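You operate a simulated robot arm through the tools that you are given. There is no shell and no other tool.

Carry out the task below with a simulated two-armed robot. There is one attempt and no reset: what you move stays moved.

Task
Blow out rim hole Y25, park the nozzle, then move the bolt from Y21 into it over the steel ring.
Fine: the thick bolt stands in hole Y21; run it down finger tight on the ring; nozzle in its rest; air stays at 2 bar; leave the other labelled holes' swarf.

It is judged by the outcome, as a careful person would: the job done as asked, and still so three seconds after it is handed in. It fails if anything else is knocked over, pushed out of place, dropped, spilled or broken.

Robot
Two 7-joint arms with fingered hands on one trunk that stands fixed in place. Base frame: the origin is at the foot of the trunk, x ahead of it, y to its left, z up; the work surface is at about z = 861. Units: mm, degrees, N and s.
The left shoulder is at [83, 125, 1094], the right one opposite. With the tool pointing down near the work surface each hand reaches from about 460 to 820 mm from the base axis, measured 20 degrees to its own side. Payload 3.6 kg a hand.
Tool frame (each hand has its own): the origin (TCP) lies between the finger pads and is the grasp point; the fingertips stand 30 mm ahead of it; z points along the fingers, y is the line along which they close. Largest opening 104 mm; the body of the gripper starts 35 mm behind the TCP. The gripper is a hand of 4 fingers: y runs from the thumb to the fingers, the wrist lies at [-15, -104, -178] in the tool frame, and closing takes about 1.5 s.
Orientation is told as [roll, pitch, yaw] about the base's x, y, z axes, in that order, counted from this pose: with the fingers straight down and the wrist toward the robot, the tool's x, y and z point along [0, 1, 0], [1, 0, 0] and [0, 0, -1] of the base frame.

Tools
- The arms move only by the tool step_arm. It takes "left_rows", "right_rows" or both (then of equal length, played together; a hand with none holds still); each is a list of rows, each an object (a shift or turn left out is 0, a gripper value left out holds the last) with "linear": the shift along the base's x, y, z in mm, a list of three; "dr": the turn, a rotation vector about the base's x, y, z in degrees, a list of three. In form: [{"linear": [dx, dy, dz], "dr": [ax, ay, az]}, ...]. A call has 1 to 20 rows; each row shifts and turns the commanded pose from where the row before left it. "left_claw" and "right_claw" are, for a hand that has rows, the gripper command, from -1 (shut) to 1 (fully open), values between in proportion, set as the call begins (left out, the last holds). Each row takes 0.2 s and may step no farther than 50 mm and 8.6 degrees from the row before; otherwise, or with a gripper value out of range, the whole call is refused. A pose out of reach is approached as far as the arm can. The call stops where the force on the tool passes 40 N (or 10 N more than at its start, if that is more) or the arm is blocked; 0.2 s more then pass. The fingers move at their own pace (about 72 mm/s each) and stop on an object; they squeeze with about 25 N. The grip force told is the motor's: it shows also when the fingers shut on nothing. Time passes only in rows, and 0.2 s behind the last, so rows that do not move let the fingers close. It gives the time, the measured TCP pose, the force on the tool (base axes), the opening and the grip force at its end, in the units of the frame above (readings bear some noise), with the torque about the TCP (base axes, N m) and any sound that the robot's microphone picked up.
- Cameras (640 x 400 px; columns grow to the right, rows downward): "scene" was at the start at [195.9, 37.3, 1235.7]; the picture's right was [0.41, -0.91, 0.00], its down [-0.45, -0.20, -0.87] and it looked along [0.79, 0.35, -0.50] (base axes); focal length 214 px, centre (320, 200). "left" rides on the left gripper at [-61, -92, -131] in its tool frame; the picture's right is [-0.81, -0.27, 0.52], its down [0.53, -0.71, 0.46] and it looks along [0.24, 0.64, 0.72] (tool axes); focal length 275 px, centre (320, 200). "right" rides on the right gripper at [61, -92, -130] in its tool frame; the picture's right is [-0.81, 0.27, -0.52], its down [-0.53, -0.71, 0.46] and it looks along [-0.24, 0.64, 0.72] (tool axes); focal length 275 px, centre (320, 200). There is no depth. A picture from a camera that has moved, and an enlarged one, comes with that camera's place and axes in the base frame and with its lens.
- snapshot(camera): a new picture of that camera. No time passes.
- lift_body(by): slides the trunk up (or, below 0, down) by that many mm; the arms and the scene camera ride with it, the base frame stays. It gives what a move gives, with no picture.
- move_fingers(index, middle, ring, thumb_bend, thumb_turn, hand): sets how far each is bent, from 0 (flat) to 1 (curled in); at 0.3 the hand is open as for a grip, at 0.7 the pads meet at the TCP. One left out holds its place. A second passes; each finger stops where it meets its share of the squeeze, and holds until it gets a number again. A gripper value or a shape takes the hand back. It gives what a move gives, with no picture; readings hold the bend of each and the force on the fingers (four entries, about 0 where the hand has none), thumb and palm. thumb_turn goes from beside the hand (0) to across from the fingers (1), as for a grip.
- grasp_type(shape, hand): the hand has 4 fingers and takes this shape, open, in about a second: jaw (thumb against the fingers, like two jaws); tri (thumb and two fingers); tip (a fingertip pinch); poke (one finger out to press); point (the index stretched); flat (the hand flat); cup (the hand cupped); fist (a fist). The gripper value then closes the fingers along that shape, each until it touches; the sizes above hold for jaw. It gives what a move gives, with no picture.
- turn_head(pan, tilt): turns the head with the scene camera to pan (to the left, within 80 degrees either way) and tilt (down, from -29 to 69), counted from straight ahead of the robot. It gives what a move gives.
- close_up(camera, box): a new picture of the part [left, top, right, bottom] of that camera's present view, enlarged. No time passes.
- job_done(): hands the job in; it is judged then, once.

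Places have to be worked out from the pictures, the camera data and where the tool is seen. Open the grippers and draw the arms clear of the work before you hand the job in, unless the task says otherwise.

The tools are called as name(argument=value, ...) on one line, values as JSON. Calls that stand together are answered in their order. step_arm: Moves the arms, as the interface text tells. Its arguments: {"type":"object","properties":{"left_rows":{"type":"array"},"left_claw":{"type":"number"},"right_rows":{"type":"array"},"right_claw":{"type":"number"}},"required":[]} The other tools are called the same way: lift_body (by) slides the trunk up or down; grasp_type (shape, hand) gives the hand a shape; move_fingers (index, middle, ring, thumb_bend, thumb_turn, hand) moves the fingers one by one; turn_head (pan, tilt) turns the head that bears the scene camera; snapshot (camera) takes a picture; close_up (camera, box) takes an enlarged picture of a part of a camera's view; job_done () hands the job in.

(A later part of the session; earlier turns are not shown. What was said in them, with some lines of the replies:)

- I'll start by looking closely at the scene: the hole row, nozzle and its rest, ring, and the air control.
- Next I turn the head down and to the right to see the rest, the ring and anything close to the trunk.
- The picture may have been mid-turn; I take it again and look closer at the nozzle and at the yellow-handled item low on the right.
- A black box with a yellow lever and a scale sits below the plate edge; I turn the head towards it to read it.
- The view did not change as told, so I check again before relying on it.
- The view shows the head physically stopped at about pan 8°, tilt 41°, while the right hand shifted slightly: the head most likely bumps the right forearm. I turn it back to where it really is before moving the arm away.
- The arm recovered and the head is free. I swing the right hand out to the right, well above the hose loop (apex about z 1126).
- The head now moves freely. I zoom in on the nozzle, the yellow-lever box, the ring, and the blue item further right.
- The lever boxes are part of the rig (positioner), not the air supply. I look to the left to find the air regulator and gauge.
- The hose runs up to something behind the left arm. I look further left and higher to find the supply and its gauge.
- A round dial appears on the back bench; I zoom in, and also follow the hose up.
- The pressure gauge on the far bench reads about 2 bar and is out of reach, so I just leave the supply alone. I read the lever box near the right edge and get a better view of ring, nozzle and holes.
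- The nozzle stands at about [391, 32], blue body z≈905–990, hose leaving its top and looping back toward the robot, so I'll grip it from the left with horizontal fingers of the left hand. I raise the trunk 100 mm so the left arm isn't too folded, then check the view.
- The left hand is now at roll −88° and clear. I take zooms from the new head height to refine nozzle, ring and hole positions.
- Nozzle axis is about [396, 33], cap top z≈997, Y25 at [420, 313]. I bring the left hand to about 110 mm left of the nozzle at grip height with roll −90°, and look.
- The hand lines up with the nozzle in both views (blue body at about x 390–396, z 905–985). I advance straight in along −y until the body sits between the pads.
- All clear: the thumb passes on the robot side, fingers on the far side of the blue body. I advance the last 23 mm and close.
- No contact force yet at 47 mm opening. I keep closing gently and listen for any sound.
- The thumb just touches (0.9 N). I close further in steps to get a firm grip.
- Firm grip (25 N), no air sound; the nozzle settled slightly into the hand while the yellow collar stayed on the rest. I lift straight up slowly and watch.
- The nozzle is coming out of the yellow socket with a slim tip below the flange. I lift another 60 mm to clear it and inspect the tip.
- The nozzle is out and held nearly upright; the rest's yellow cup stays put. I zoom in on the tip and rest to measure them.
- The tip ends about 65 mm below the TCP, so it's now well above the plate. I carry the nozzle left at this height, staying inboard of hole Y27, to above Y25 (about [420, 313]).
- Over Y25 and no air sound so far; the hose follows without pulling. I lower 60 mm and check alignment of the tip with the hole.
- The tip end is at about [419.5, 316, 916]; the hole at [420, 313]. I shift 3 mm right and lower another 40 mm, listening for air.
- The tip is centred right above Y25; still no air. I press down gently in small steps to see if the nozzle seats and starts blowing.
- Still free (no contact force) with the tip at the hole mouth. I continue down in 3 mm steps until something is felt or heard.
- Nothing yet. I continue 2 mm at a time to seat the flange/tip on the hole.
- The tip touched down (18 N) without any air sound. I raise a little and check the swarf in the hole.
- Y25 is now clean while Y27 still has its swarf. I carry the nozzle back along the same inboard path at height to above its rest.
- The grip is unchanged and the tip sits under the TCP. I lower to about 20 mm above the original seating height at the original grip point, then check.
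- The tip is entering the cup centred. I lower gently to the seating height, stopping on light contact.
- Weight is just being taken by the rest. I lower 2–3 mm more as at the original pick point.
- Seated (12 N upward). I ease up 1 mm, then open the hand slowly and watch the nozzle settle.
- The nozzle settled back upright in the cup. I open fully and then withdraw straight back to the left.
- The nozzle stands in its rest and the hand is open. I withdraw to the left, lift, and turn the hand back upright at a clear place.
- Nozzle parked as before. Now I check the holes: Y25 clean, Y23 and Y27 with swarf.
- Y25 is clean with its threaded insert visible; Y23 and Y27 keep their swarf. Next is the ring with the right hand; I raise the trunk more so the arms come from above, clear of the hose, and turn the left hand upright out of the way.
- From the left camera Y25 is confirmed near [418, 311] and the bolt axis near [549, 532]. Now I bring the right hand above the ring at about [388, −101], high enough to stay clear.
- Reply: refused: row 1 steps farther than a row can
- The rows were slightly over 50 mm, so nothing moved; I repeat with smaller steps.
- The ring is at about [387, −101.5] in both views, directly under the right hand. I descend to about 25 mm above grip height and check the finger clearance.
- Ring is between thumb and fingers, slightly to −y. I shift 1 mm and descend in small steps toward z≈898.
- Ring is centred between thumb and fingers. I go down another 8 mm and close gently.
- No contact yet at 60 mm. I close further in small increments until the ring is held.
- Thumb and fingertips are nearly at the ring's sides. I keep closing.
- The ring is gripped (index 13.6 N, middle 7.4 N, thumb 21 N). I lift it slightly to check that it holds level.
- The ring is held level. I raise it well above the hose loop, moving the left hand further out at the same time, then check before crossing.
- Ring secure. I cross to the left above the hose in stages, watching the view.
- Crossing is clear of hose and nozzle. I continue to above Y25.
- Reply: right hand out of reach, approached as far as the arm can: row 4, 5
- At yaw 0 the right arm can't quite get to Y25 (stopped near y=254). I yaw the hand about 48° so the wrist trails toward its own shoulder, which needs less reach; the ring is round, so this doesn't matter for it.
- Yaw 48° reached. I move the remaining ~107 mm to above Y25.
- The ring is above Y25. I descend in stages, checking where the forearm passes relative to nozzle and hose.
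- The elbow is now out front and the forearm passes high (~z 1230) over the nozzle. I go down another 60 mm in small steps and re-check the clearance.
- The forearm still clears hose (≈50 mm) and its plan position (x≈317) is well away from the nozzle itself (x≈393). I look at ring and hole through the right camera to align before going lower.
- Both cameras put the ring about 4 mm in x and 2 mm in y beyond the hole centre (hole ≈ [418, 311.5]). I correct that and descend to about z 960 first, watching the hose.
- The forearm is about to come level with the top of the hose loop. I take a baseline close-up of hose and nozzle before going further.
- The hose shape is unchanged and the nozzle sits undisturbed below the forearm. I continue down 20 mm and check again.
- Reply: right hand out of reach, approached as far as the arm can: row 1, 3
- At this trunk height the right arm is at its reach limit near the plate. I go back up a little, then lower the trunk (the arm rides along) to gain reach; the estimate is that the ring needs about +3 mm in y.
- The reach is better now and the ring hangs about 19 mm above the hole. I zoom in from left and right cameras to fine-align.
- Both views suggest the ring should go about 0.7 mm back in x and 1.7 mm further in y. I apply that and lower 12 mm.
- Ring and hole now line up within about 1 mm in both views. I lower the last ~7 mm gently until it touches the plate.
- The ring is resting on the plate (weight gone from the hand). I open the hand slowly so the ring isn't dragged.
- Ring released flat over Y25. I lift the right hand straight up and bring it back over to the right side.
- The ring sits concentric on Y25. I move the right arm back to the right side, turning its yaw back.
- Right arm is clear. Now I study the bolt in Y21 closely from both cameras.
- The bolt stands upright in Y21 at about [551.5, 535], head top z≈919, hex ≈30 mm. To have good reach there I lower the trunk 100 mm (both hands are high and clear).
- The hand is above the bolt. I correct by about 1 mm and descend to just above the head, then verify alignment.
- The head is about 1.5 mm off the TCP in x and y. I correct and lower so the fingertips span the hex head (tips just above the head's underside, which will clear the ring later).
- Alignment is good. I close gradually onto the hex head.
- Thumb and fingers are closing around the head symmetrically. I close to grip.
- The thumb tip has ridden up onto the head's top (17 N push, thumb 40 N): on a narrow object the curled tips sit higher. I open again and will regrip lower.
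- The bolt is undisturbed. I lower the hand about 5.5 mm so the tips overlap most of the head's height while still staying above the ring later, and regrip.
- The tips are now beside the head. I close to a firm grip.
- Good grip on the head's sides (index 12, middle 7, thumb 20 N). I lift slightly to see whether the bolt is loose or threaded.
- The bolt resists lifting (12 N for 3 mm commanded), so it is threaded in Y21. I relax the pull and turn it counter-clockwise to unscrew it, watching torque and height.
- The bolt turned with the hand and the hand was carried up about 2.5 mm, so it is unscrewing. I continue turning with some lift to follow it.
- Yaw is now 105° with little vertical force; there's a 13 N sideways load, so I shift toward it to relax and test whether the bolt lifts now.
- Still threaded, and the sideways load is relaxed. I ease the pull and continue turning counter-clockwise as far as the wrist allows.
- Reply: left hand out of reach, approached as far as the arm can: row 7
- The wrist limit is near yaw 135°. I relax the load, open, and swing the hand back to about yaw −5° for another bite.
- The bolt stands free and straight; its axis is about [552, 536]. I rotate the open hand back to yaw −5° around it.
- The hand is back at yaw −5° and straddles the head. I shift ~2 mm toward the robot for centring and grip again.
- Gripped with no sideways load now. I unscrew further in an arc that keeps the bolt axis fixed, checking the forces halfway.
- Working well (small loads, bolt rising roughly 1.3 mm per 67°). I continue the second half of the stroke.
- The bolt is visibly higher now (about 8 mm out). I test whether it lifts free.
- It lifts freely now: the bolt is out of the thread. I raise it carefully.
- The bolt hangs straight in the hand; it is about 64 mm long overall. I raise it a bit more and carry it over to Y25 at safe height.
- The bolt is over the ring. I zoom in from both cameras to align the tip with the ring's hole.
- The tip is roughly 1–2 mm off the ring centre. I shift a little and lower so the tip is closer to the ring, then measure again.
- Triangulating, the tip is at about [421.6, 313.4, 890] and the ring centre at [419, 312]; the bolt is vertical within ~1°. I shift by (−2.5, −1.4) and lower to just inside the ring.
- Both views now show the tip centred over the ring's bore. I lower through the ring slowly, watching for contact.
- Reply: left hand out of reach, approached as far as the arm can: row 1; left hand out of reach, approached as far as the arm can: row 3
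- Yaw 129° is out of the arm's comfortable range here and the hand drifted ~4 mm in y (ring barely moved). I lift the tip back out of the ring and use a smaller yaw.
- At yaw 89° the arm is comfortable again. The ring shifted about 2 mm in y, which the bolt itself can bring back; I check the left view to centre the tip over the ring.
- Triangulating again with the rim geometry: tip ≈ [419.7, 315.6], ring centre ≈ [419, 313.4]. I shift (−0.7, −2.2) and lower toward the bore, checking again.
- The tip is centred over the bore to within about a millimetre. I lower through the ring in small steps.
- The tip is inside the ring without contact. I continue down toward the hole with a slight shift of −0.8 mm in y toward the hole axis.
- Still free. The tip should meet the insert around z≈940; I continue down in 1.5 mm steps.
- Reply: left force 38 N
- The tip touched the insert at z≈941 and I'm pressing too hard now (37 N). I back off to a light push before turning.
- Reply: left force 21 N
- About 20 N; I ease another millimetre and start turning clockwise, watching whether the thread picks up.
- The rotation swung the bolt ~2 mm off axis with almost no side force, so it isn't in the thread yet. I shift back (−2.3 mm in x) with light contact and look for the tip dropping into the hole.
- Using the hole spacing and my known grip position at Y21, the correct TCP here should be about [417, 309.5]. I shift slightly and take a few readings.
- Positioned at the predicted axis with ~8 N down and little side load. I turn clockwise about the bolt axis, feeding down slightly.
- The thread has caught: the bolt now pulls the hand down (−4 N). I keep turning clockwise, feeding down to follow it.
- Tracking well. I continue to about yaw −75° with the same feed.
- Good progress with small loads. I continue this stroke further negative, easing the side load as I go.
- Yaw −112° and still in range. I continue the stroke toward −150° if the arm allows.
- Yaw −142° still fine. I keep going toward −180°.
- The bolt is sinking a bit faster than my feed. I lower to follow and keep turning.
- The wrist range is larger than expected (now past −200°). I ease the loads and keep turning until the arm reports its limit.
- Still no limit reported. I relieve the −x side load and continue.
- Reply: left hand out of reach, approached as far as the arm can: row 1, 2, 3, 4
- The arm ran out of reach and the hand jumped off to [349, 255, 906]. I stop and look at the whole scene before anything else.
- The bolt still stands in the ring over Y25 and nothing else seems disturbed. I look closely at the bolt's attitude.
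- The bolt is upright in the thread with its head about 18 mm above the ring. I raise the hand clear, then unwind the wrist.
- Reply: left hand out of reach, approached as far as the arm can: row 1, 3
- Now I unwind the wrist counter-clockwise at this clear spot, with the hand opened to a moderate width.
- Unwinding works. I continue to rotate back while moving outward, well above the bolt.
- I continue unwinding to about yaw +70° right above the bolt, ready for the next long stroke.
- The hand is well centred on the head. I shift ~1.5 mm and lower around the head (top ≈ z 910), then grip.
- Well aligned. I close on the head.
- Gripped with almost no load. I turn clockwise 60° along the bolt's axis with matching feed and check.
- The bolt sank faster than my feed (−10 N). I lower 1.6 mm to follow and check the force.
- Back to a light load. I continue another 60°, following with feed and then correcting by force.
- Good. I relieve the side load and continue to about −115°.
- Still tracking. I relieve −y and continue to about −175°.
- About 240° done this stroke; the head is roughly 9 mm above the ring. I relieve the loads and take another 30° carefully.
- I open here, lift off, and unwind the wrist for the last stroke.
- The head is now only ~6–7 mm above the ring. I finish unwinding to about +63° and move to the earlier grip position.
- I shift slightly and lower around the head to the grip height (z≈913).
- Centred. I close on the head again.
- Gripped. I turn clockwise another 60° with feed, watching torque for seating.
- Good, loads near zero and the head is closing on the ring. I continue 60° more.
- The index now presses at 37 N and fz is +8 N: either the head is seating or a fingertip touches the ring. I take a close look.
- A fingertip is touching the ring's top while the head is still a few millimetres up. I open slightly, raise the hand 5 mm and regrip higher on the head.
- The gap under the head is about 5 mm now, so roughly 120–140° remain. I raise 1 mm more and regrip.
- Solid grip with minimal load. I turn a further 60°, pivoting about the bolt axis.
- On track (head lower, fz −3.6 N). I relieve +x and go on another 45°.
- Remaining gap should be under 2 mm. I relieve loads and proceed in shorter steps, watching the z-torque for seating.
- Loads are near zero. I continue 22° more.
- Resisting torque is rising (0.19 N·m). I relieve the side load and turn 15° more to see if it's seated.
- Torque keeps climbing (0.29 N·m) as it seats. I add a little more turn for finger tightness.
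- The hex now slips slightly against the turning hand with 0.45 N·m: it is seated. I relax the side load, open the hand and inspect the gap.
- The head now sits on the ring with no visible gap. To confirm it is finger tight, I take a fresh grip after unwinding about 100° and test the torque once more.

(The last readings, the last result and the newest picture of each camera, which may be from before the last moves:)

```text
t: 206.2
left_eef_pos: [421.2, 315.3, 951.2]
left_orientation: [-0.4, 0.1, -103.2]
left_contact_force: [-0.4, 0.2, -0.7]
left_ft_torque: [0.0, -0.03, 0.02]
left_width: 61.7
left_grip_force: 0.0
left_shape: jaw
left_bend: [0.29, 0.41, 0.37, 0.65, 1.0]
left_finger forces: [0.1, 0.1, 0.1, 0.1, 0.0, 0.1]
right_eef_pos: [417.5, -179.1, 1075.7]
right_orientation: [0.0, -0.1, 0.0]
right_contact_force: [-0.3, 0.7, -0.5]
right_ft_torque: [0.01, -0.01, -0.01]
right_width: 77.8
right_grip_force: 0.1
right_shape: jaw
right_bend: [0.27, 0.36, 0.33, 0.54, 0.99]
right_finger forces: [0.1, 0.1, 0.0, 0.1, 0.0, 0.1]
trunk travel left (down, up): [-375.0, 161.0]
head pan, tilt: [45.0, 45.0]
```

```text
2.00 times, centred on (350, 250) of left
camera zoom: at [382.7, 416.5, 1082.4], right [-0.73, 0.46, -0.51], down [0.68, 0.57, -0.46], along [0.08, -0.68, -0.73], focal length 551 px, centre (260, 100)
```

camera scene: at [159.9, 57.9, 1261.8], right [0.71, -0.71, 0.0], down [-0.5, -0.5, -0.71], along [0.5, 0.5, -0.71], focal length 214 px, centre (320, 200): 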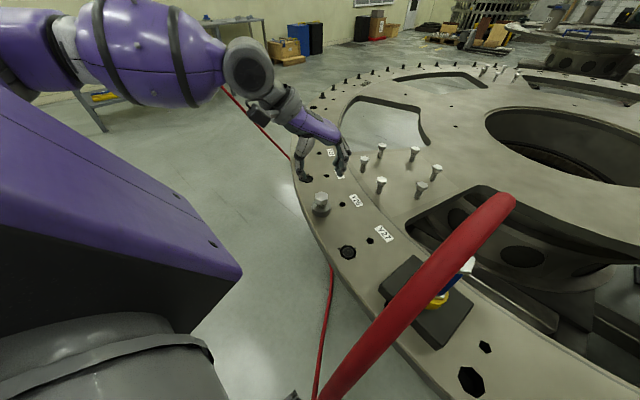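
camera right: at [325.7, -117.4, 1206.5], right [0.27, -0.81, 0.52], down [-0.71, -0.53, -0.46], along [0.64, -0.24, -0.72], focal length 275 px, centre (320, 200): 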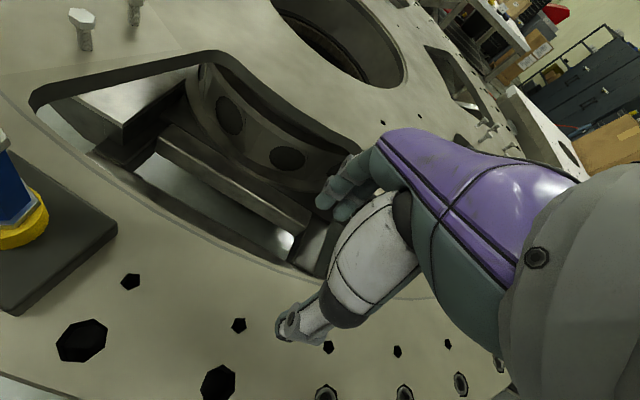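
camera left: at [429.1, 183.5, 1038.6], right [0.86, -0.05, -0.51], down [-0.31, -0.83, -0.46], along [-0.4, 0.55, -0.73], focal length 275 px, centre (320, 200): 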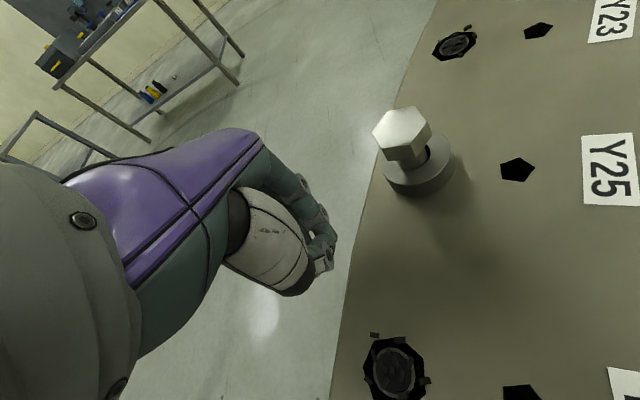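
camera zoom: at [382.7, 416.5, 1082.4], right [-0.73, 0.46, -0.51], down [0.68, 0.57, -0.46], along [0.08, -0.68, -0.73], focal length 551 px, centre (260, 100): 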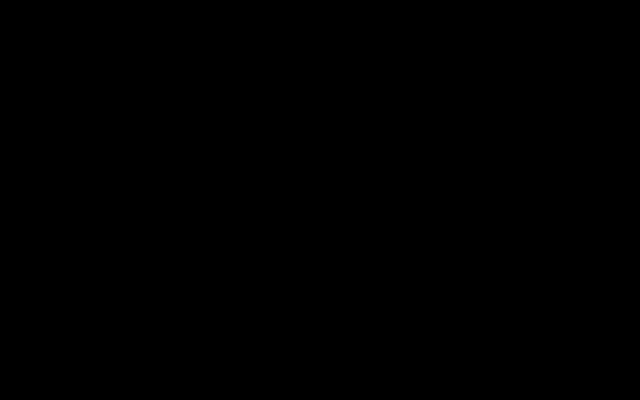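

The left camera view went black; I retake it.

snapshot(camera="left")

snapshot(camera="scene")

```text
taken
camera left: at [382.7, 416.5, 1082.4], right [-0.73, 0.46, -0.51], down [0.68, 0.57, -0.46], along [0.08, -0.68, -0.73], focal length 275 px, centre (320, 200)
```

left: 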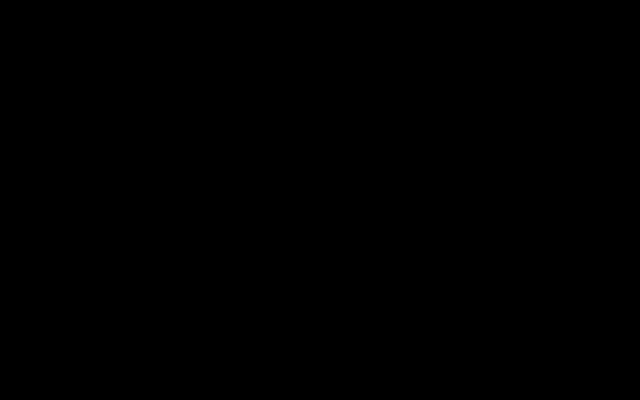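

```text
taken
camera scene: at [160.0, 57.7, 1261.8], right [0.71, -0.71, 0.0], down [-0.5, -0.5, -0.71], along [0.5, 0.5, -0.71], focal length 214 px, centre (320, 200)
```

scene: 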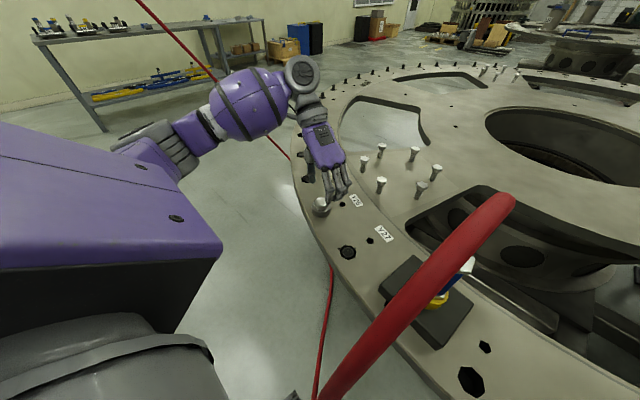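

Left camera is just blocked by the forearm at this yaw; the scene view is enough. I lower around the head and regrip for the torque check.

step_arm(left_rows=[{"linear": [0, -0.5, -12]}, {"linear": [0, 0, -12]}, {"linear": [0, 0, -10]}, {"linear": [0, 0, -5]}, {}])

close_up(camera="scene", box=[285, 160, 355, 230])

step_arm(left_rows=[{}, {}, {}, {}, {}], left_claw=-0.7)

close_up(camera="scene", box=[295, 180, 345, 225])

```text
t: 207.4
left_eef_pos: [420.9, 313.9, 911.6]
left_orientation: [-0.5, 0.1, -103.4]
left_contact_force: [0.5, -0.4, 0.1]
left_ft_torque: [-0.01, 0.01, 0.0]
left_width: 62.0
left_grip_force: 0.1
left_shape: jaw
left_bend: [0.29, 0.41, 0.37, 0.65, 1.0]
left_finger forces: [0.0, 0.1, 0.0, 0.0, 0.0, 0.0]
right_eef_pos: [417.5, -178.2, 1075.8]
right_orientation: [-0.1, -0.1, 0.0]
right_contact_force: [0.1, 0.1, -0.3]
right_ft_torque: [-0.03, 0.01, 0.01]
right_width: 77.7
right_grip_force: 0.1
right_shape: jaw
right_bend: [0.27, 0.36, 0.33, 0.54, 0.99]
right_finger forces: [0.1, 0.1, 0.1, 0.0, 0.0, 0.0]
trunk travel left (down, up): [-375.0, 161.0]
head pan, tilt: [45.0, 45.0]
```

```text
5.71 times, centred on (320, 195) of scene
camera zoom: at [159.9, 57.8, 1261.9], right [0.71, -0.71, 0.0], down [-0.5, -0.5, -0.71], along [0.5, 0.5, -0.71], focal length 1226 px, centre (320, 229)
```

zoom: 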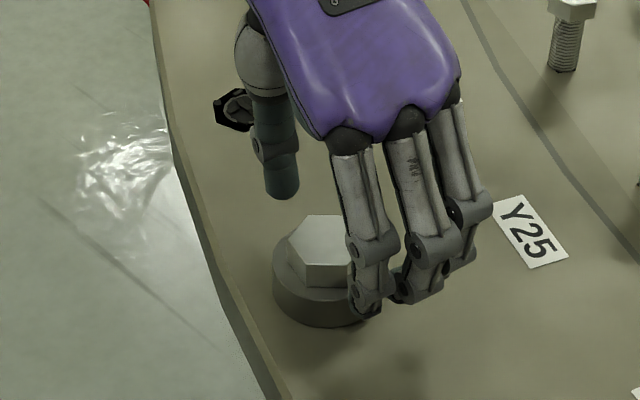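

```text
t: 208.6
left_eef_pos: [421.7, 313.2, 912.5]
left_orientation: [-0.5, 0.1, -103.5]
left_contact_force: [-1.8, -2.6, -0.3]
left_ft_torque: [-0.16, 0.09, -0.1]
left_width: 22.5
left_grip_force: 25.3
left_shape: jaw
left_bend: [0.73, 0.57, 0.62, 0.75, 1.0]
left_finger forces: [15.8, 7.1, 0.1, 0.0, 18.5, 0.0]
right_eef_pos: [416.2, -178.7, 1076.3]
right_orientation: [-0.1, 0.0, 0.0]
right_contact_force: [-0.3, -0.5, 0.4]
right_ft_torque: [0.04, -0.01, -0.02]
right_width: 77.5
right_grip_force: 0.2
right_shape: jaw
right_bend: [0.27, 0.36, 0.33, 0.54, 0.99]
right_finger forces: [0.0, 0.0, 0.0, 0.0, 0.0, 0.0]
trunk travel left (down, up): [-375.0, 161.0]
head pan, tilt: [45.0, 45.0]
```

```text
8.89 times, centred on (320, 202) of scene
camera zoom: at [159.8, 57.5, 1261.9], right [0.71, -0.71, 0.0], down [-0.5, -0.5, -0.71], along [0.5, 0.5, -0.71], focal length 1906 px, centre (320, 178)
```

zoom: 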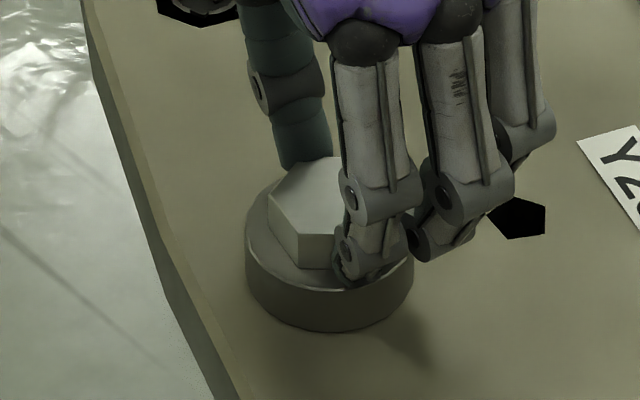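

Good grip. I turn clockwise in small increments and read the torque each time.

step_arm(left_rows=[{"linear": [0.3, -0.15, 0], "dr": [0, 0, -6]}, {}])

step_arm(left_rows=[{"linear": [0.3, -0.17, 0], "dr": [0, 0, -6]}, {}])

step_arm(left_rows=[{"linear": [0.28, -0.2, 0], "dr": [0, 0, -6]}, {}])

```text
t: 209.2
left_eef_pos: [422.2, 313.8, 911.5]
left_orientation: [-0.3, 0.1, -109.5]
left_contact_force: [2.1, -3.5, 0.4]
left_ft_torque: [-0.18, 0.0, 0.04]
left_width: 22.7
left_grip_force: 25.1
left_shape: jaw
left_bend: [0.73, 0.58, 0.62, 0.75, 1.0]
left_finger forces: [15.2, 7.5, 0.1, 0.0, 18.7, 0.0]
right_eef_pos: [417.7, -179.0, 1075.4]
right_orientation: [-0.1, 0.0, 0.0]
right_contact_force: [-0.1, -0.6, -0.2]
right_ft_torque: [0.01, -0.01, 0.0]
right_width: 77.9
right_grip_force: 0.0
right_shape: jaw
right_bend: [0.27, 0.36, 0.33, 0.54, 0.99]
right_finger forces: [0.0, 0.0, 0.1, 0.0, 0.1, 0.0]
trunk travel left (down, up): [-375.0, 161.0]
head pan, tilt: [45.0, 45.0]
```

```text
t: 209.8
left_eef_pos: [422.6, 313.9, 911.2]
left_orientation: [-0.3, 0.1, -115.4]
left_contact_force: [6.2, -3.4, 0.0]
left_ft_torque: [-0.16, -0.1, 0.13]
left_width: 22.3
left_grip_force: 25.1
left_shape: jaw
left_bend: [0.73, 0.59, 0.62, 0.75, 1.0]
left_finger forces: [14.2, 8.2, 0.0, 0.1, 19.2, 0.1]
right_eef_pos: [417.9, -178.4, 1076.2]
right_orientation: [0.0, 0.1, 0.0]
right_contact_force: [0.5, -0.2, -0.7]
right_ft_torque: [0.03, -0.01, 0.03]
right_width: 77.8
right_grip_force: 0.0
right_shape: jaw
right_bend: [0.27, 0.36, 0.33, 0.54, 0.99]
right_finger forces: [0.0, 0.0, 0.0, 0.0, 0.0, 0.1]
trunk travel left (down, up): [-375.0, 161.0]
head pan, tilt: [45.0, 45.0]
```

```text
t: 210.4
left_eef_pos: [423.2, 313.3, 911.7]
left_orientation: [-0.5, 0.2, -121.4]
left_contact_force: [9.7, -7.3, 0.2]
left_ft_torque: [-0.24, -0.18, 0.33]
left_width: 22.4
left_grip_force: 25.0
left_shape: jaw
left_bend: [0.73, 0.59, 0.62, 0.75, 1.0]
left_finger forces: [15.1, 10.8, 0.1, 0.1, 19.3, 0.0]
right_eef_pos: [418.4, -180.1, 1075.8]
right_orientation: [0.1, 0.0, -0.1]
right_contact_force: [0.3, -0.1, -0.3]
right_ft_torque: [0.02, 0.0, -0.03]
right_width: 77.7
right_grip_force: 0.1
right_shape: jaw
right_bend: [0.27, 0.36, 0.33, 0.54, 0.99]
right_finger forces: [0.0, 0.0, 0.0, 0.1, 0.0, 0.0]
trunk travel left (down, up): [-375.0, 161.0]
head pan, tilt: [45.0, 45.0]
```

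Torque builds immediately (0.33 N·m over 18°) with no fz change, so the bolt is seated. I relieve the side load and snug it a little more.

step_arm(left_rows=[{"linear": [1.2, -0.9, 0]}, {"linear": [0.2, -0.2, 0], "dr": [0, 0, -6]}, {}])

step_arm(left_rows=[{"linear": [0.3, -0.3, 0], "dr": [0, 0, -6]}, {}])

close_up(camera="scene", box=[295, 180, 345, 225])

```text
t: 211.2
left_eef_pos: [424.5, 312.5, 911.7]
left_orientation: [-0.5, 0.1, -127.3]
left_contact_force: [11.3, -7.2, 0.4]
left_ft_torque: [-0.27, -0.22, 0.32]
left_width: 21.8
left_grip_force: 24.7
left_shape: jaw
left_bend: [0.73, 0.6, 0.62, 0.76, 0.99]
left_finger forces: [15.6, 11.1, 0.0, 0.0, 19.6, 0.0]
right_eef_pos: [416.6, -180.1, 1075.2]
right_orientation: [0.1, 0.1, 0.0]
right_contact_force: [0.2, 0.1, 0.4]
right_ft_torque: [-0.01, 0.0, 0.01]
right_width: 77.9
right_grip_force: 0.1
right_shape: jaw
right_bend: [0.27, 0.36, 0.33, 0.54, 0.99]
right_finger forces: [0.0, 0.0, 0.0, 0.1, 0.0, 0.0]
trunk travel left (down, up): [-375.0, 161.0]
head pan, tilt: [45.0, 45.0]
```

```text
t: 211.8
left_eef_pos: [424.7, 311.4, 912.2]
left_orientation: [-0.3, 0.1, -133.4]
left_contact_force: [13.0, -10.7, -0.9]
left_ft_torque: [-0.37, -0.29, 0.44]
left_width: 21.5
left_grip_force: 25.0
left_shape: jaw
left_bend: [0.73, 0.61, 0.62, 0.76, 0.98]
left_finger forces: [16.8, 14.2, 0.1, 0.0, 20.0, 0.0]
right_eef_pos: [417.9, -179.5, 1075.4]
right_orientation: [0.2, 0.1, 0.1]
right_contact_force: [-0.4, -0.1, 0.0]
right_ft_torque: [-0.03, 0.04, -0.02]
right_width: 77.8
right_grip_force: 0.1
right_shape: jaw
right_bend: [0.27, 0.36, 0.33, 0.54, 0.99]
right_finger forces: [0.0, 0.0, 0.0, 0.0, 0.0, 0.0]
trunk travel left (down, up): [-375.0, 161.0]
head pan, tilt: [45.0, 45.0]
```

```text
8.89 times, centred on (320, 202) of scene
camera zoom: at [161.5, 56.6, 1261.7], right [0.71, -0.71, 0.0], down [-0.5, -0.5, -0.71], along [0.5, 0.5, -0.71], focal length 1906 px, centre (320, 178)
```

zoom: 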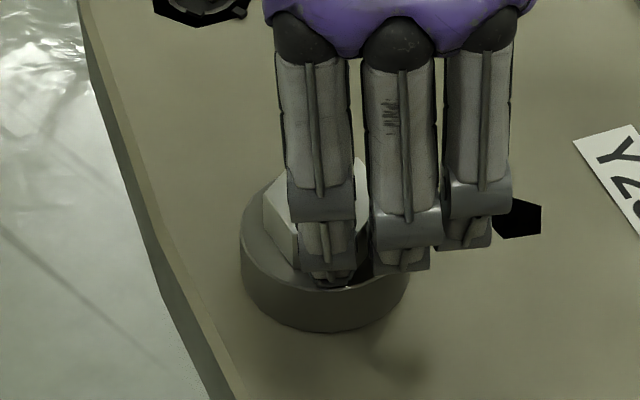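

About 0.44 N·m is the most the fingers hold before slipping, i.e. finger tight. I open the hand straight away without turning back and lift off.

step_arm(left_rows=[{}, {}, {}, {}], left_claw=0.2)

step_arm(left_rows=[{"linear": [-1, 0.5, 5]}, {"linear": [0, 0, 10]}, {"linear": [0, 0, 15]}, {"linear": [0, 0, 20]}, {"linear": [0, 0, 20]}, {}])

close_up(camera="scene", box=[295, 180, 345, 225])

snapshot(camera="left")

```text
t: 212.8
left_eef_pos: [422.3, 313.3, 910.7]
left_orientation: [-0.5, 0.1, -133.4]
left_contact_force: [0.3, 0.6, 0.1]
left_ft_torque: [-0.02, -0.02, -0.01]
left_width: 62.0
left_grip_force: 0.1
left_shape: jaw
left_bend: [0.29, 0.41, 0.37, 0.65, 1.0]
left_finger forces: [0.0, 0.0, 0.1, 0.0, 0.0, 0.1]
right_eef_pos: [417.2, -177.7, 1075.6]
right_orientation: [0.0, 0.0, 0.0]
right_contact_force: [0.1, -0.7, 0.4]
right_ft_torque: [0.02, -0.02, -0.01]
right_width: 77.8
right_grip_force: 0.1
right_shape: jaw
right_bend: [0.27, 0.36, 0.33, 0.54, 0.99]
right_finger forces: [0.0, 0.1, 0.0, 0.1, 0.1, 0.0]
trunk travel left (down, up): [-375.0, 161.0]
head pan, tilt: [45.0, 45.0]
```

```text
t: 214.2
left_eef_pos: [421.8, 314.0, 980.5]
left_orientation: [-0.5, 0.1, -133.3]
left_contact_force: [0.0, -0.2, -0.2]
left_ft_torque: [0.0, -0.01, -0.02]
left_width: 62.2
left_grip_force: 0.1
left_shape: jaw
left_bend: [0.29, 0.41, 0.37, 0.65, 1.0]
left_finger forces: [0.0, 0.1, 0.1, 0.0, 0.1, 0.1]
right_eef_pos: [416.9, -178.6, 1076.9]
right_orientation: [0.0, 0.1, 0.0]
right_contact_force: [-0.2, -1.3, -0.1]
right_ft_torque: [-0.02, -0.03, -0.02]
right_width: 77.6
right_grip_force: 0.1
right_shape: jaw
right_bend: [0.27, 0.36, 0.33, 0.54, 0.99]
right_finger forces: [0.0, 0.0, 0.0, 0.1, 0.1, 0.0]
trunk travel left (down, up): [-375.0, 161.0]
head pan, tilt: [45.0, 45.0]
```

```text
8.89 times, centred on (320, 202) of scene
camera zoom: at [160.0, 57.8, 1261.8], right [0.71, -0.71, 0.0], down [-0.5, -0.5, -0.71], along [0.5, 0.5, -0.71], focal length 1906 px, centre (320, 178)
```

zoom: 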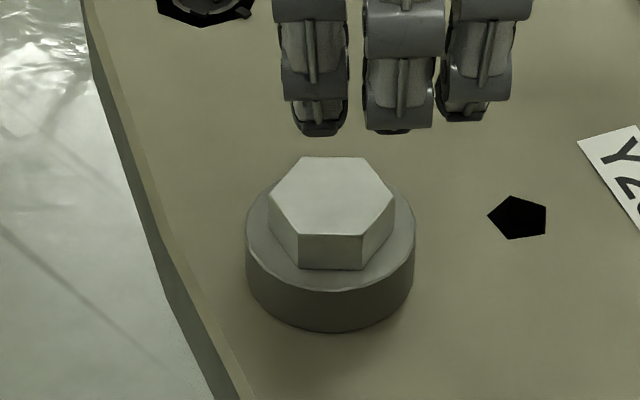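

```text
taken
camera left: at [440.2, 419.4, 1113.5], right [-0.4, 0.76, -0.51], down [0.88, 0.16, -0.46], along [-0.27, -0.63, -0.73], focal length 275 px, centre (320, 200)
```

left: 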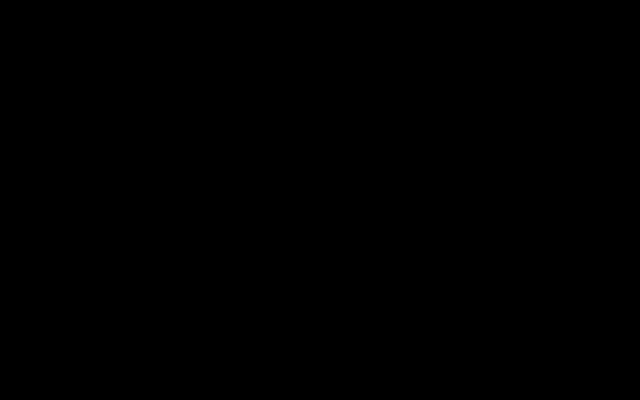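

The hex hasn't moved since seating and geometry gives a gap of 0.3 mm or less — seated and tight. I now lift, unwind the left arm and draw it clear to the left.

step_arm(left_rows=[{"linear": [0, 0, 10]}, {"linear": [0, 0, 10], "dr": [0, 0, 8.4]}, {"linear": [0, 0, 5], "dr": [0, 0, 8.4]}, {"linear": [0, 0, 5], "dr": [0, 0, 8.4]}, {"linear": [0, 0, 5], "dr": [0, 0, 8.4]}, {"linear": [0, 2, 5], "dr": [0, 0, 8.4]}, {"linear": [0, 4, 5], "dr": [0, 0, 8.4]}, {"linear": [0, 6, 5], "dr": [0, 0, 8.4]}, {"linear": [0, 8, 5], "dr": [0, 0, 8.4]}, {"linear": [0, 8, 5], "dr": [0, 0, 8.4]}, {"linear": [0, 8, 5], "dr": [0, 0, 8.4]}, {"linear": [0, 8, 5], "dr": [0, 0, 8.4]}, {"linear": [0, 8, 5], "dr": [0, 0, 8.4]}, {"linear": [0, 8, 5], "dr": [0, 0, 8.4]}, {"linear": [0, 8, 5], "dr": [0, 0, 8.4]}, {"linear": [0, 8, 5], "dr": [0, 0, 8.4]}, {"linear": [0, 8, 5], "dr": [0, 0, 7.4]}, {}], left_claw=1)

snapshot(camera="scene")

snapshot(camera="left")

```text
t: 218.0
left_eef_pos: [422.9, 396.9, 1076.3]
left_orientation: [-0.5, 0.1, 0.0]
left_contact_force: [-0.1, 0.0, -0.4]
left_ft_torque: [0.01, 0.04, 0.02]
left_width: 103.5
left_grip_force: 0.1
left_shape: jaw
left_bend: [0.3, 0.3, 0.3, 0.3, 0.98]
left_finger forces: [0.1, 0.1, 0.0, 0.0, 0.0, 0.0]
right_eef_pos: [416.6, -178.1, 1075.5]
right_orientation: [0.0, 0.1, 0.1]
right_contact_force: [-0.5, 0.3, 0.5]
right_ft_torque: [0.02, -0.01, 0.02]
right_width: 77.6
right_grip_force: 0.0
right_shape: jaw
right_bend: [0.27, 0.36, 0.33, 0.54, 0.99]
right_finger forces: [0.0, 0.0, 0.1, 0.0, 0.0, 0.1]
trunk travel left (down, up): [-375.0, 161.0]
head pan, tilt: [45.0, 45.0]
```

```text
taken
camera scene: at [159.9, 57.8, 1261.8], right [0.71, -0.71, 0.0], down [-0.5, -0.5, -0.71], along [0.5, 0.5, -0.71], focal length 214 px, centre (320, 200)
```

scene: 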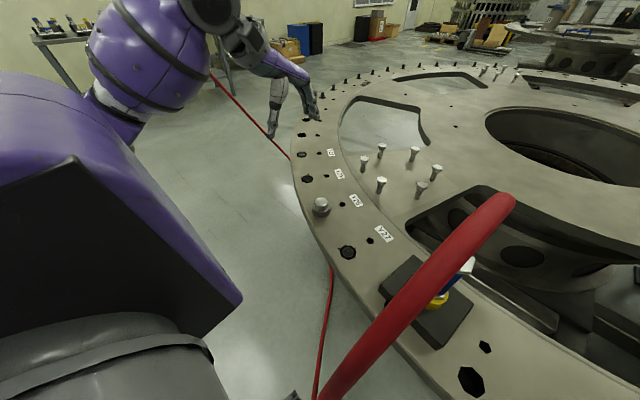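

```text
taken
camera left: at [330.8, 335.1, 1208.9], right [-0.27, -0.82, -0.51], down [-0.72, 0.53, -0.46], along [0.64, 0.24, -0.73], focal length 275 px, centre (320, 200)
```

left: 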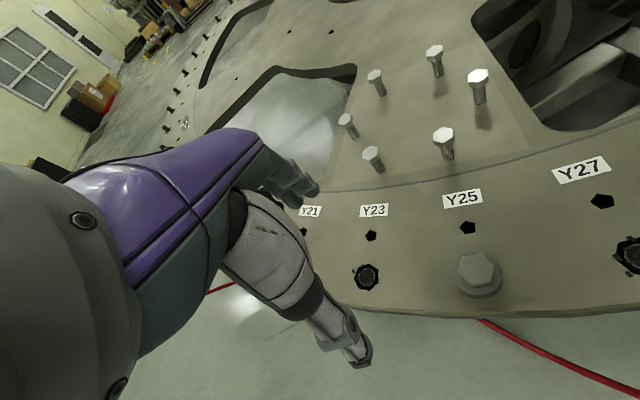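

All upright. I check the seated bolt closely, the swarf in Y23/Y27, and the parked nozzle.

close_up(camera="left", box=[430, 220, 530, 320])

close_up(camera="scene", box=[270, 120, 410, 280])

turn_head(pan=5, tilt=55)

snapshot(camera="scene")

close_up(camera="scene", box=[260, 100, 420, 260])

```text
4.00 times, centred on (480, 270) of left
camera zoom: at [330.8, 335.1, 1208.9], right [-0.27, -0.82, -0.51], down [-0.72, 0.53, -0.46], along [0.64, 0.24, -0.73], focal length 1101 px, centre (-320, -80)
```

zoom: 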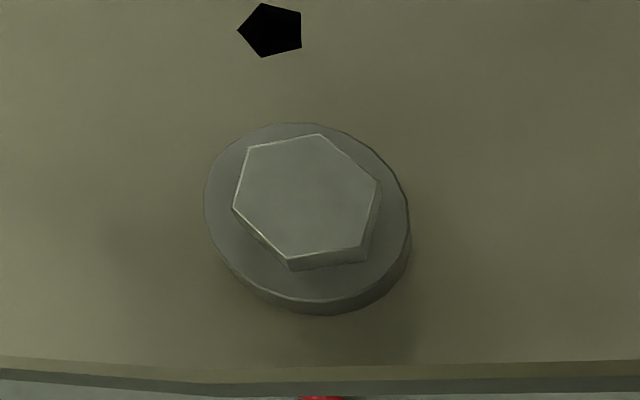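

```text
2.50 times, centred on (340, 200) of scene
camera zoom: at [159.9, 57.8, 1261.8], right [0.71, -0.71, 0.0], down [-0.5, -0.5, -0.71], along [0.5, 0.5, -0.71], focal length 536 px, centre (270, 200)
```

zoom: 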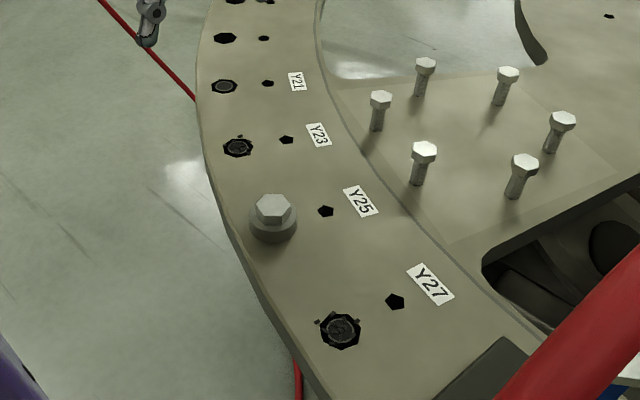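

```text
t: 219.0
left_eef_pos: [423.2, 397.3, 1076.6]
left_orientation: [-0.5, 0.1, -0.1]
left_contact_force: [-1.1, -0.1, 0.0]
left_ft_torque: [-0.01, -0.01, 0.01]
left_width: 103.6
left_grip_force: 0.0
left_shape: jaw
left_bend: [0.3, 0.3, 0.3, 0.3, 0.98]
left_finger forces: [0.0, 0.0, 0.1, 0.0, 0.0, 0.0]
right_eef_pos: [417.1, -177.5, 1076.3]
right_orientation: [0.0, 0.0, 0.0]
right_contact_force: [-0.3, -0.5, 0.2]
right_ft_torque: [0.0, -0.03, 0.01]
right_width: 78.0
right_grip_force: 0.1
right_shape: jaw
right_bend: [0.27, 0.36, 0.33, 0.54, 0.99]
right_finger forces: [0.0, 0.0, 0.0, 0.0, 0.0, 0.1]
trunk travel left (down, up): [-375.0, 161.0]
head pan, tilt: [5.0, 55.0]
```

```text
taken
camera scene: at [174.2, 6.6, 1248.5], right [0.09, -1.0, 0.0], down [-0.82, -0.07, -0.57], along [0.57, 0.05, -0.82], focal length 214 px, centre (320, 200)
```

scene: 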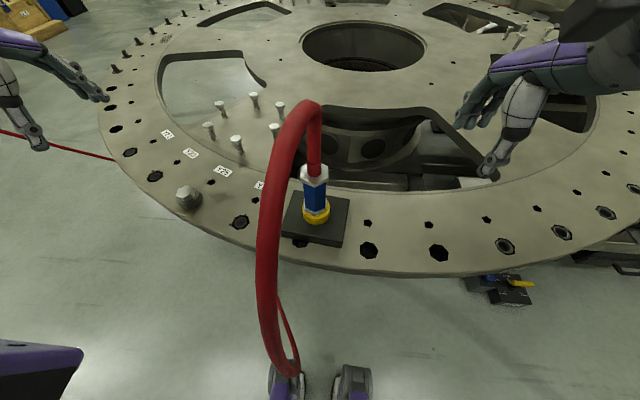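

```text
2.50 times, centred on (340, 180) of scene
camera zoom: at [174.2, 6.6, 1248.5], right [0.09, -1.0, 0.0], down [-0.82, -0.07, -0.57], along [0.57, 0.05, -0.82], focal length 536 px, centre (270, 250)
```

zoom: 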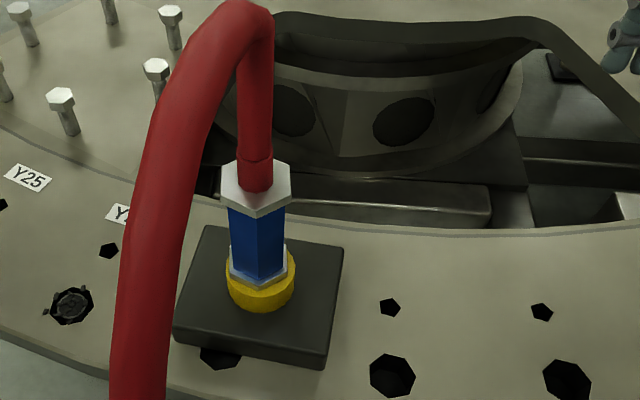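

Nozzle is parked, Y23/Y27 still hold their swarf, and the bolt sits flat. One more close look at the bolt/ring joint from the present head position.

close_up(camera="scene", box=[165, 170, 215, 220])

turn_head(pan=50, tilt=30)

snapshot(camera="scene")

```text
8.00 times, centred on (190, 195) of scene
camera zoom: at [174.2, 6.6, 1248.5], right [0.09, -1.0, 0.0], down [-0.82, -0.07, -0.57], along [0.57, 0.05, -0.82], focal length 1716 px, centre (1360, 240)
```

zoom: 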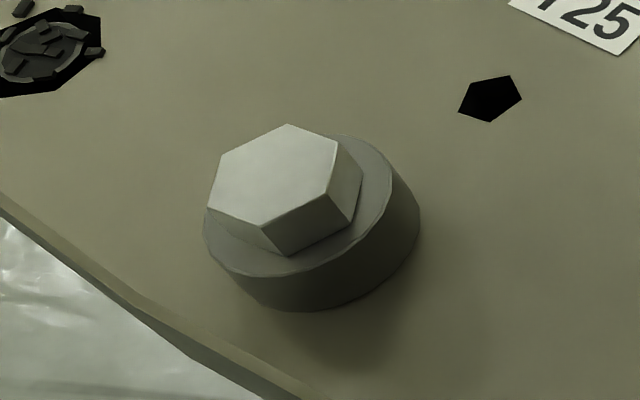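

```text
t: 220.2
left_eef_pos: [423.3, 397.7, 1077.1]
left_orientation: [-0.5, 0.0, 0.0]
left_contact_force: [-0.3, 0.0, -0.7]
left_ft_torque: [-0.01, -0.01, 0.01]
left_width: 103.7
left_grip_force: 0.1
left_shape: jaw
left_bend: [0.3, 0.3, 0.3, 0.3, 0.98]
left_finger forces: [0.1, 0.0, 0.1, 0.1, 0.0, 0.0]
right_eef_pos: [416.4, -178.0, 1077.3]
right_orientation: [0.0, -0.1, 0.0]
right_contact_force: [0.0, 0.4, 0.4]
right_ft_torque: [-0.02, 0.01, 0.02]
right_width: 77.9
right_grip_force: 0.1
right_shape: jaw
right_bend: [0.27, 0.36, 0.33, 0.54, 0.99]
right_finger forces: [0.0, 0.0, 0.1, 0.1, 0.0, 0.0]
trunk travel left (down, up): [-375.0, 161.0]
head pan, tilt: [50.0, 30.0]
```

```text
taken
camera scene: at [160.6, 69.5, 1284.4], right [0.77, -0.64, 0.0], down [-0.32, -0.38, -0.87], along [0.56, 0.66, -0.5], focal length 214 px, centre (320, 200)
```

scene: 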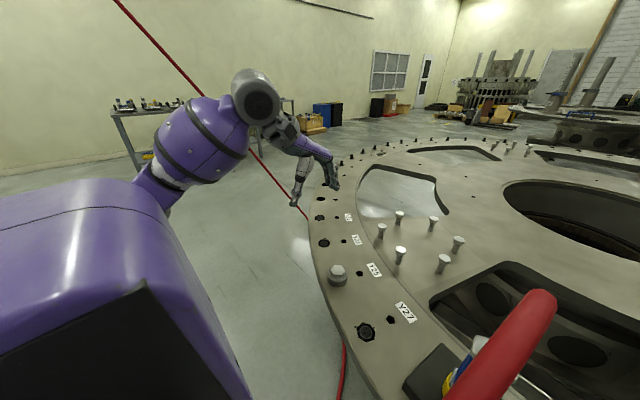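

The head meets the ring with no gap. I open both hands fully and draw both arms clear of the work.

step_arm(left_rows=[{"linear": [-10, 15, 20]}, {"linear": [-20, 20, 20]}, {"linear": [-20, 20, 20]}, {"linear": [-20, 20, 20]}, {"linear": [-20, 20, 0]}, {}, {}, {}], left_claw=1, right_rows=[{"linear": [0, -15, 20]}, {"linear": [0, -25, 20]}, {"linear": [0, -25, 20]}, {"linear": [0, -25, 20]}, {"linear": [0, -20, 0]}, {}, {}, {}], right_claw=1)

turn_head(pan=30, tilt=45)

snapshot(camera="scene")

close_up(camera="scene", box=[200, 120, 420, 340])

```text
t: 222.0
left_eef_pos: [332.5, 491.6, 1156.7]
left_orientation: [-0.5, 0.0, 0.0]
left_contact_force: [0.1, -0.4, -0.1]
left_ft_torque: [0.0, 0.01, -0.01]
left_width: 103.6
left_grip_force: 0.1
left_shape: jaw
left_bend: [0.3, 0.3, 0.3, 0.3, 0.98]
left_finger forces: [0.0, 0.0, 0.1, 0.0, 0.0, 0.1]
right_eef_pos: [415.3, -289.8, 1156.1]
right_orientation: [0.0, -0.1, -0.1]
right_contact_force: [0.0, 0.4, -0.6]
right_ft_torque: [-0.01, -0.02, 0.0]
right_width: 103.7
right_grip_force: 0.1
right_shape: jaw
right_bend: [0.3, 0.3, 0.3, 0.3, 0.98]
right_finger forces: [0.0, 0.1, 0.0, 0.1, 0.0, 0.0]
trunk travel left (down, up): [-375.0, 161.0]
head pan, tilt: [50.0, 30.0]
```

```text
t: 222.8
left_eef_pos: [332.5, 492.3, 1155.8]
left_orientation: [-0.4, 0.2, 0.0]
left_contact_force: [0.7, 0.0, -0.3]
left_ft_torque: [0.02, -0.01, -0.02]
left_width: 103.7
left_grip_force: 0.1
left_shape: jaw
left_bend: [0.3, 0.3, 0.3, 0.3, 0.98]
left_finger forces: [0.0, 0.0, 0.1, 0.0, 0.0, 0.0]
right_eef_pos: [415.7, -290.3, 1153.3]
right_orientation: [0.1, 0.0, 0.1]
right_contact_force: [0.5, -0.1, 0.2]
right_ft_torque: [-0.01, 0.0, -0.02]
right_width: 103.9
right_grip_force: 0.1
right_shape: jaw
right_bend: [0.3, 0.3, 0.3, 0.3, 0.98]
right_finger forces: [0.0, 0.1, 0.0, 0.1, 0.1, 0.0]
trunk travel left (down, up): [-375.0, 161.0]
head pan, tilt: [30.0, 45.0]
```

```text
taken
camera scene: at [172.8, 41.0, 1261.9], right [0.5, -0.87, 0.0], down [-0.61, -0.35, -0.71], along [0.61, 0.35, -0.71], focal length 214 px, centre (320, 200)
```

scene: 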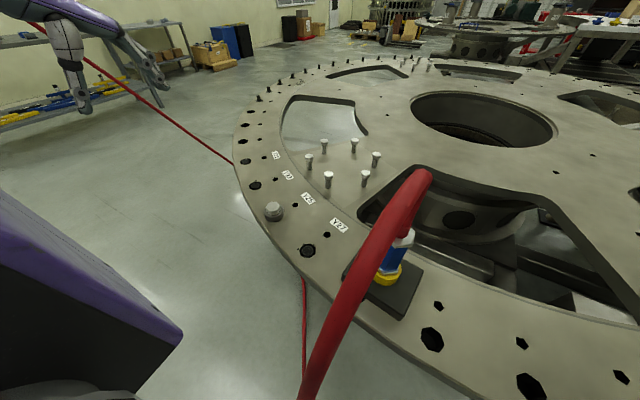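

```text
1.82 times, centred on (310, 230) of scene
camera zoom: at [172.8, 41.0, 1261.9], right [0.5, -0.87, 0.0], down [-0.61, -0.35, -0.71], along [0.61, 0.35, -0.71], focal length 390 px, centre (338, 146)
```

zoom: 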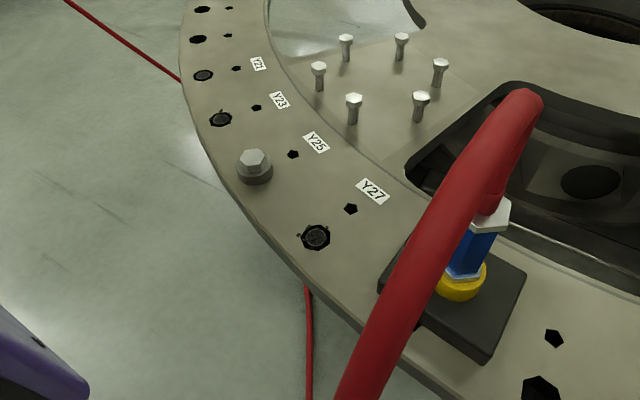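

Y25 is blown out, and the bolt is run down finger tight on the steel ring over it. The nozzle is back in its rest, Y23 and Y27 still hold their swarf, the air supply is untouched, and both hands are open and clear. I hand the job in.

job_done()

```text
The job is handed in.
```

The job is done and handed in; I don't have the verdict on it.

- **Y25:** blown out with the nozzle. The close-up afterwards showed the hole clean.
- **Nozzle and air:** the nozzle is back upright in its rest. I touched nothing on the supply; the bench gauge read about 2 bar at the start and I did not read it again at the end.
- **Bolt and ring:** the bolt is out of Y21 and run down in Y25 on the steel ring. No gap showed under the head. A second turn reached about 0.44 N·m before the fingers slipped, and the bolt did not move, so I judged it finger tight.
- **Other holes:** Y23 and Y27 still hold their swarf.

Two things went wrong along the way:

- **Ring nudged:** while lowering the bolt, the left arm ran out of reach and pushed the ring about 2 mm off centre. The bolt sits inside it normally now.
- **Hand jumped off the bolt:** later the left arm ran out of reach again, and the hand came off the bolt and moved about 90 mm. The bolt stayed upright in the thread, and I saw nothing else disturbed.

Both hands are open and clear of the work.
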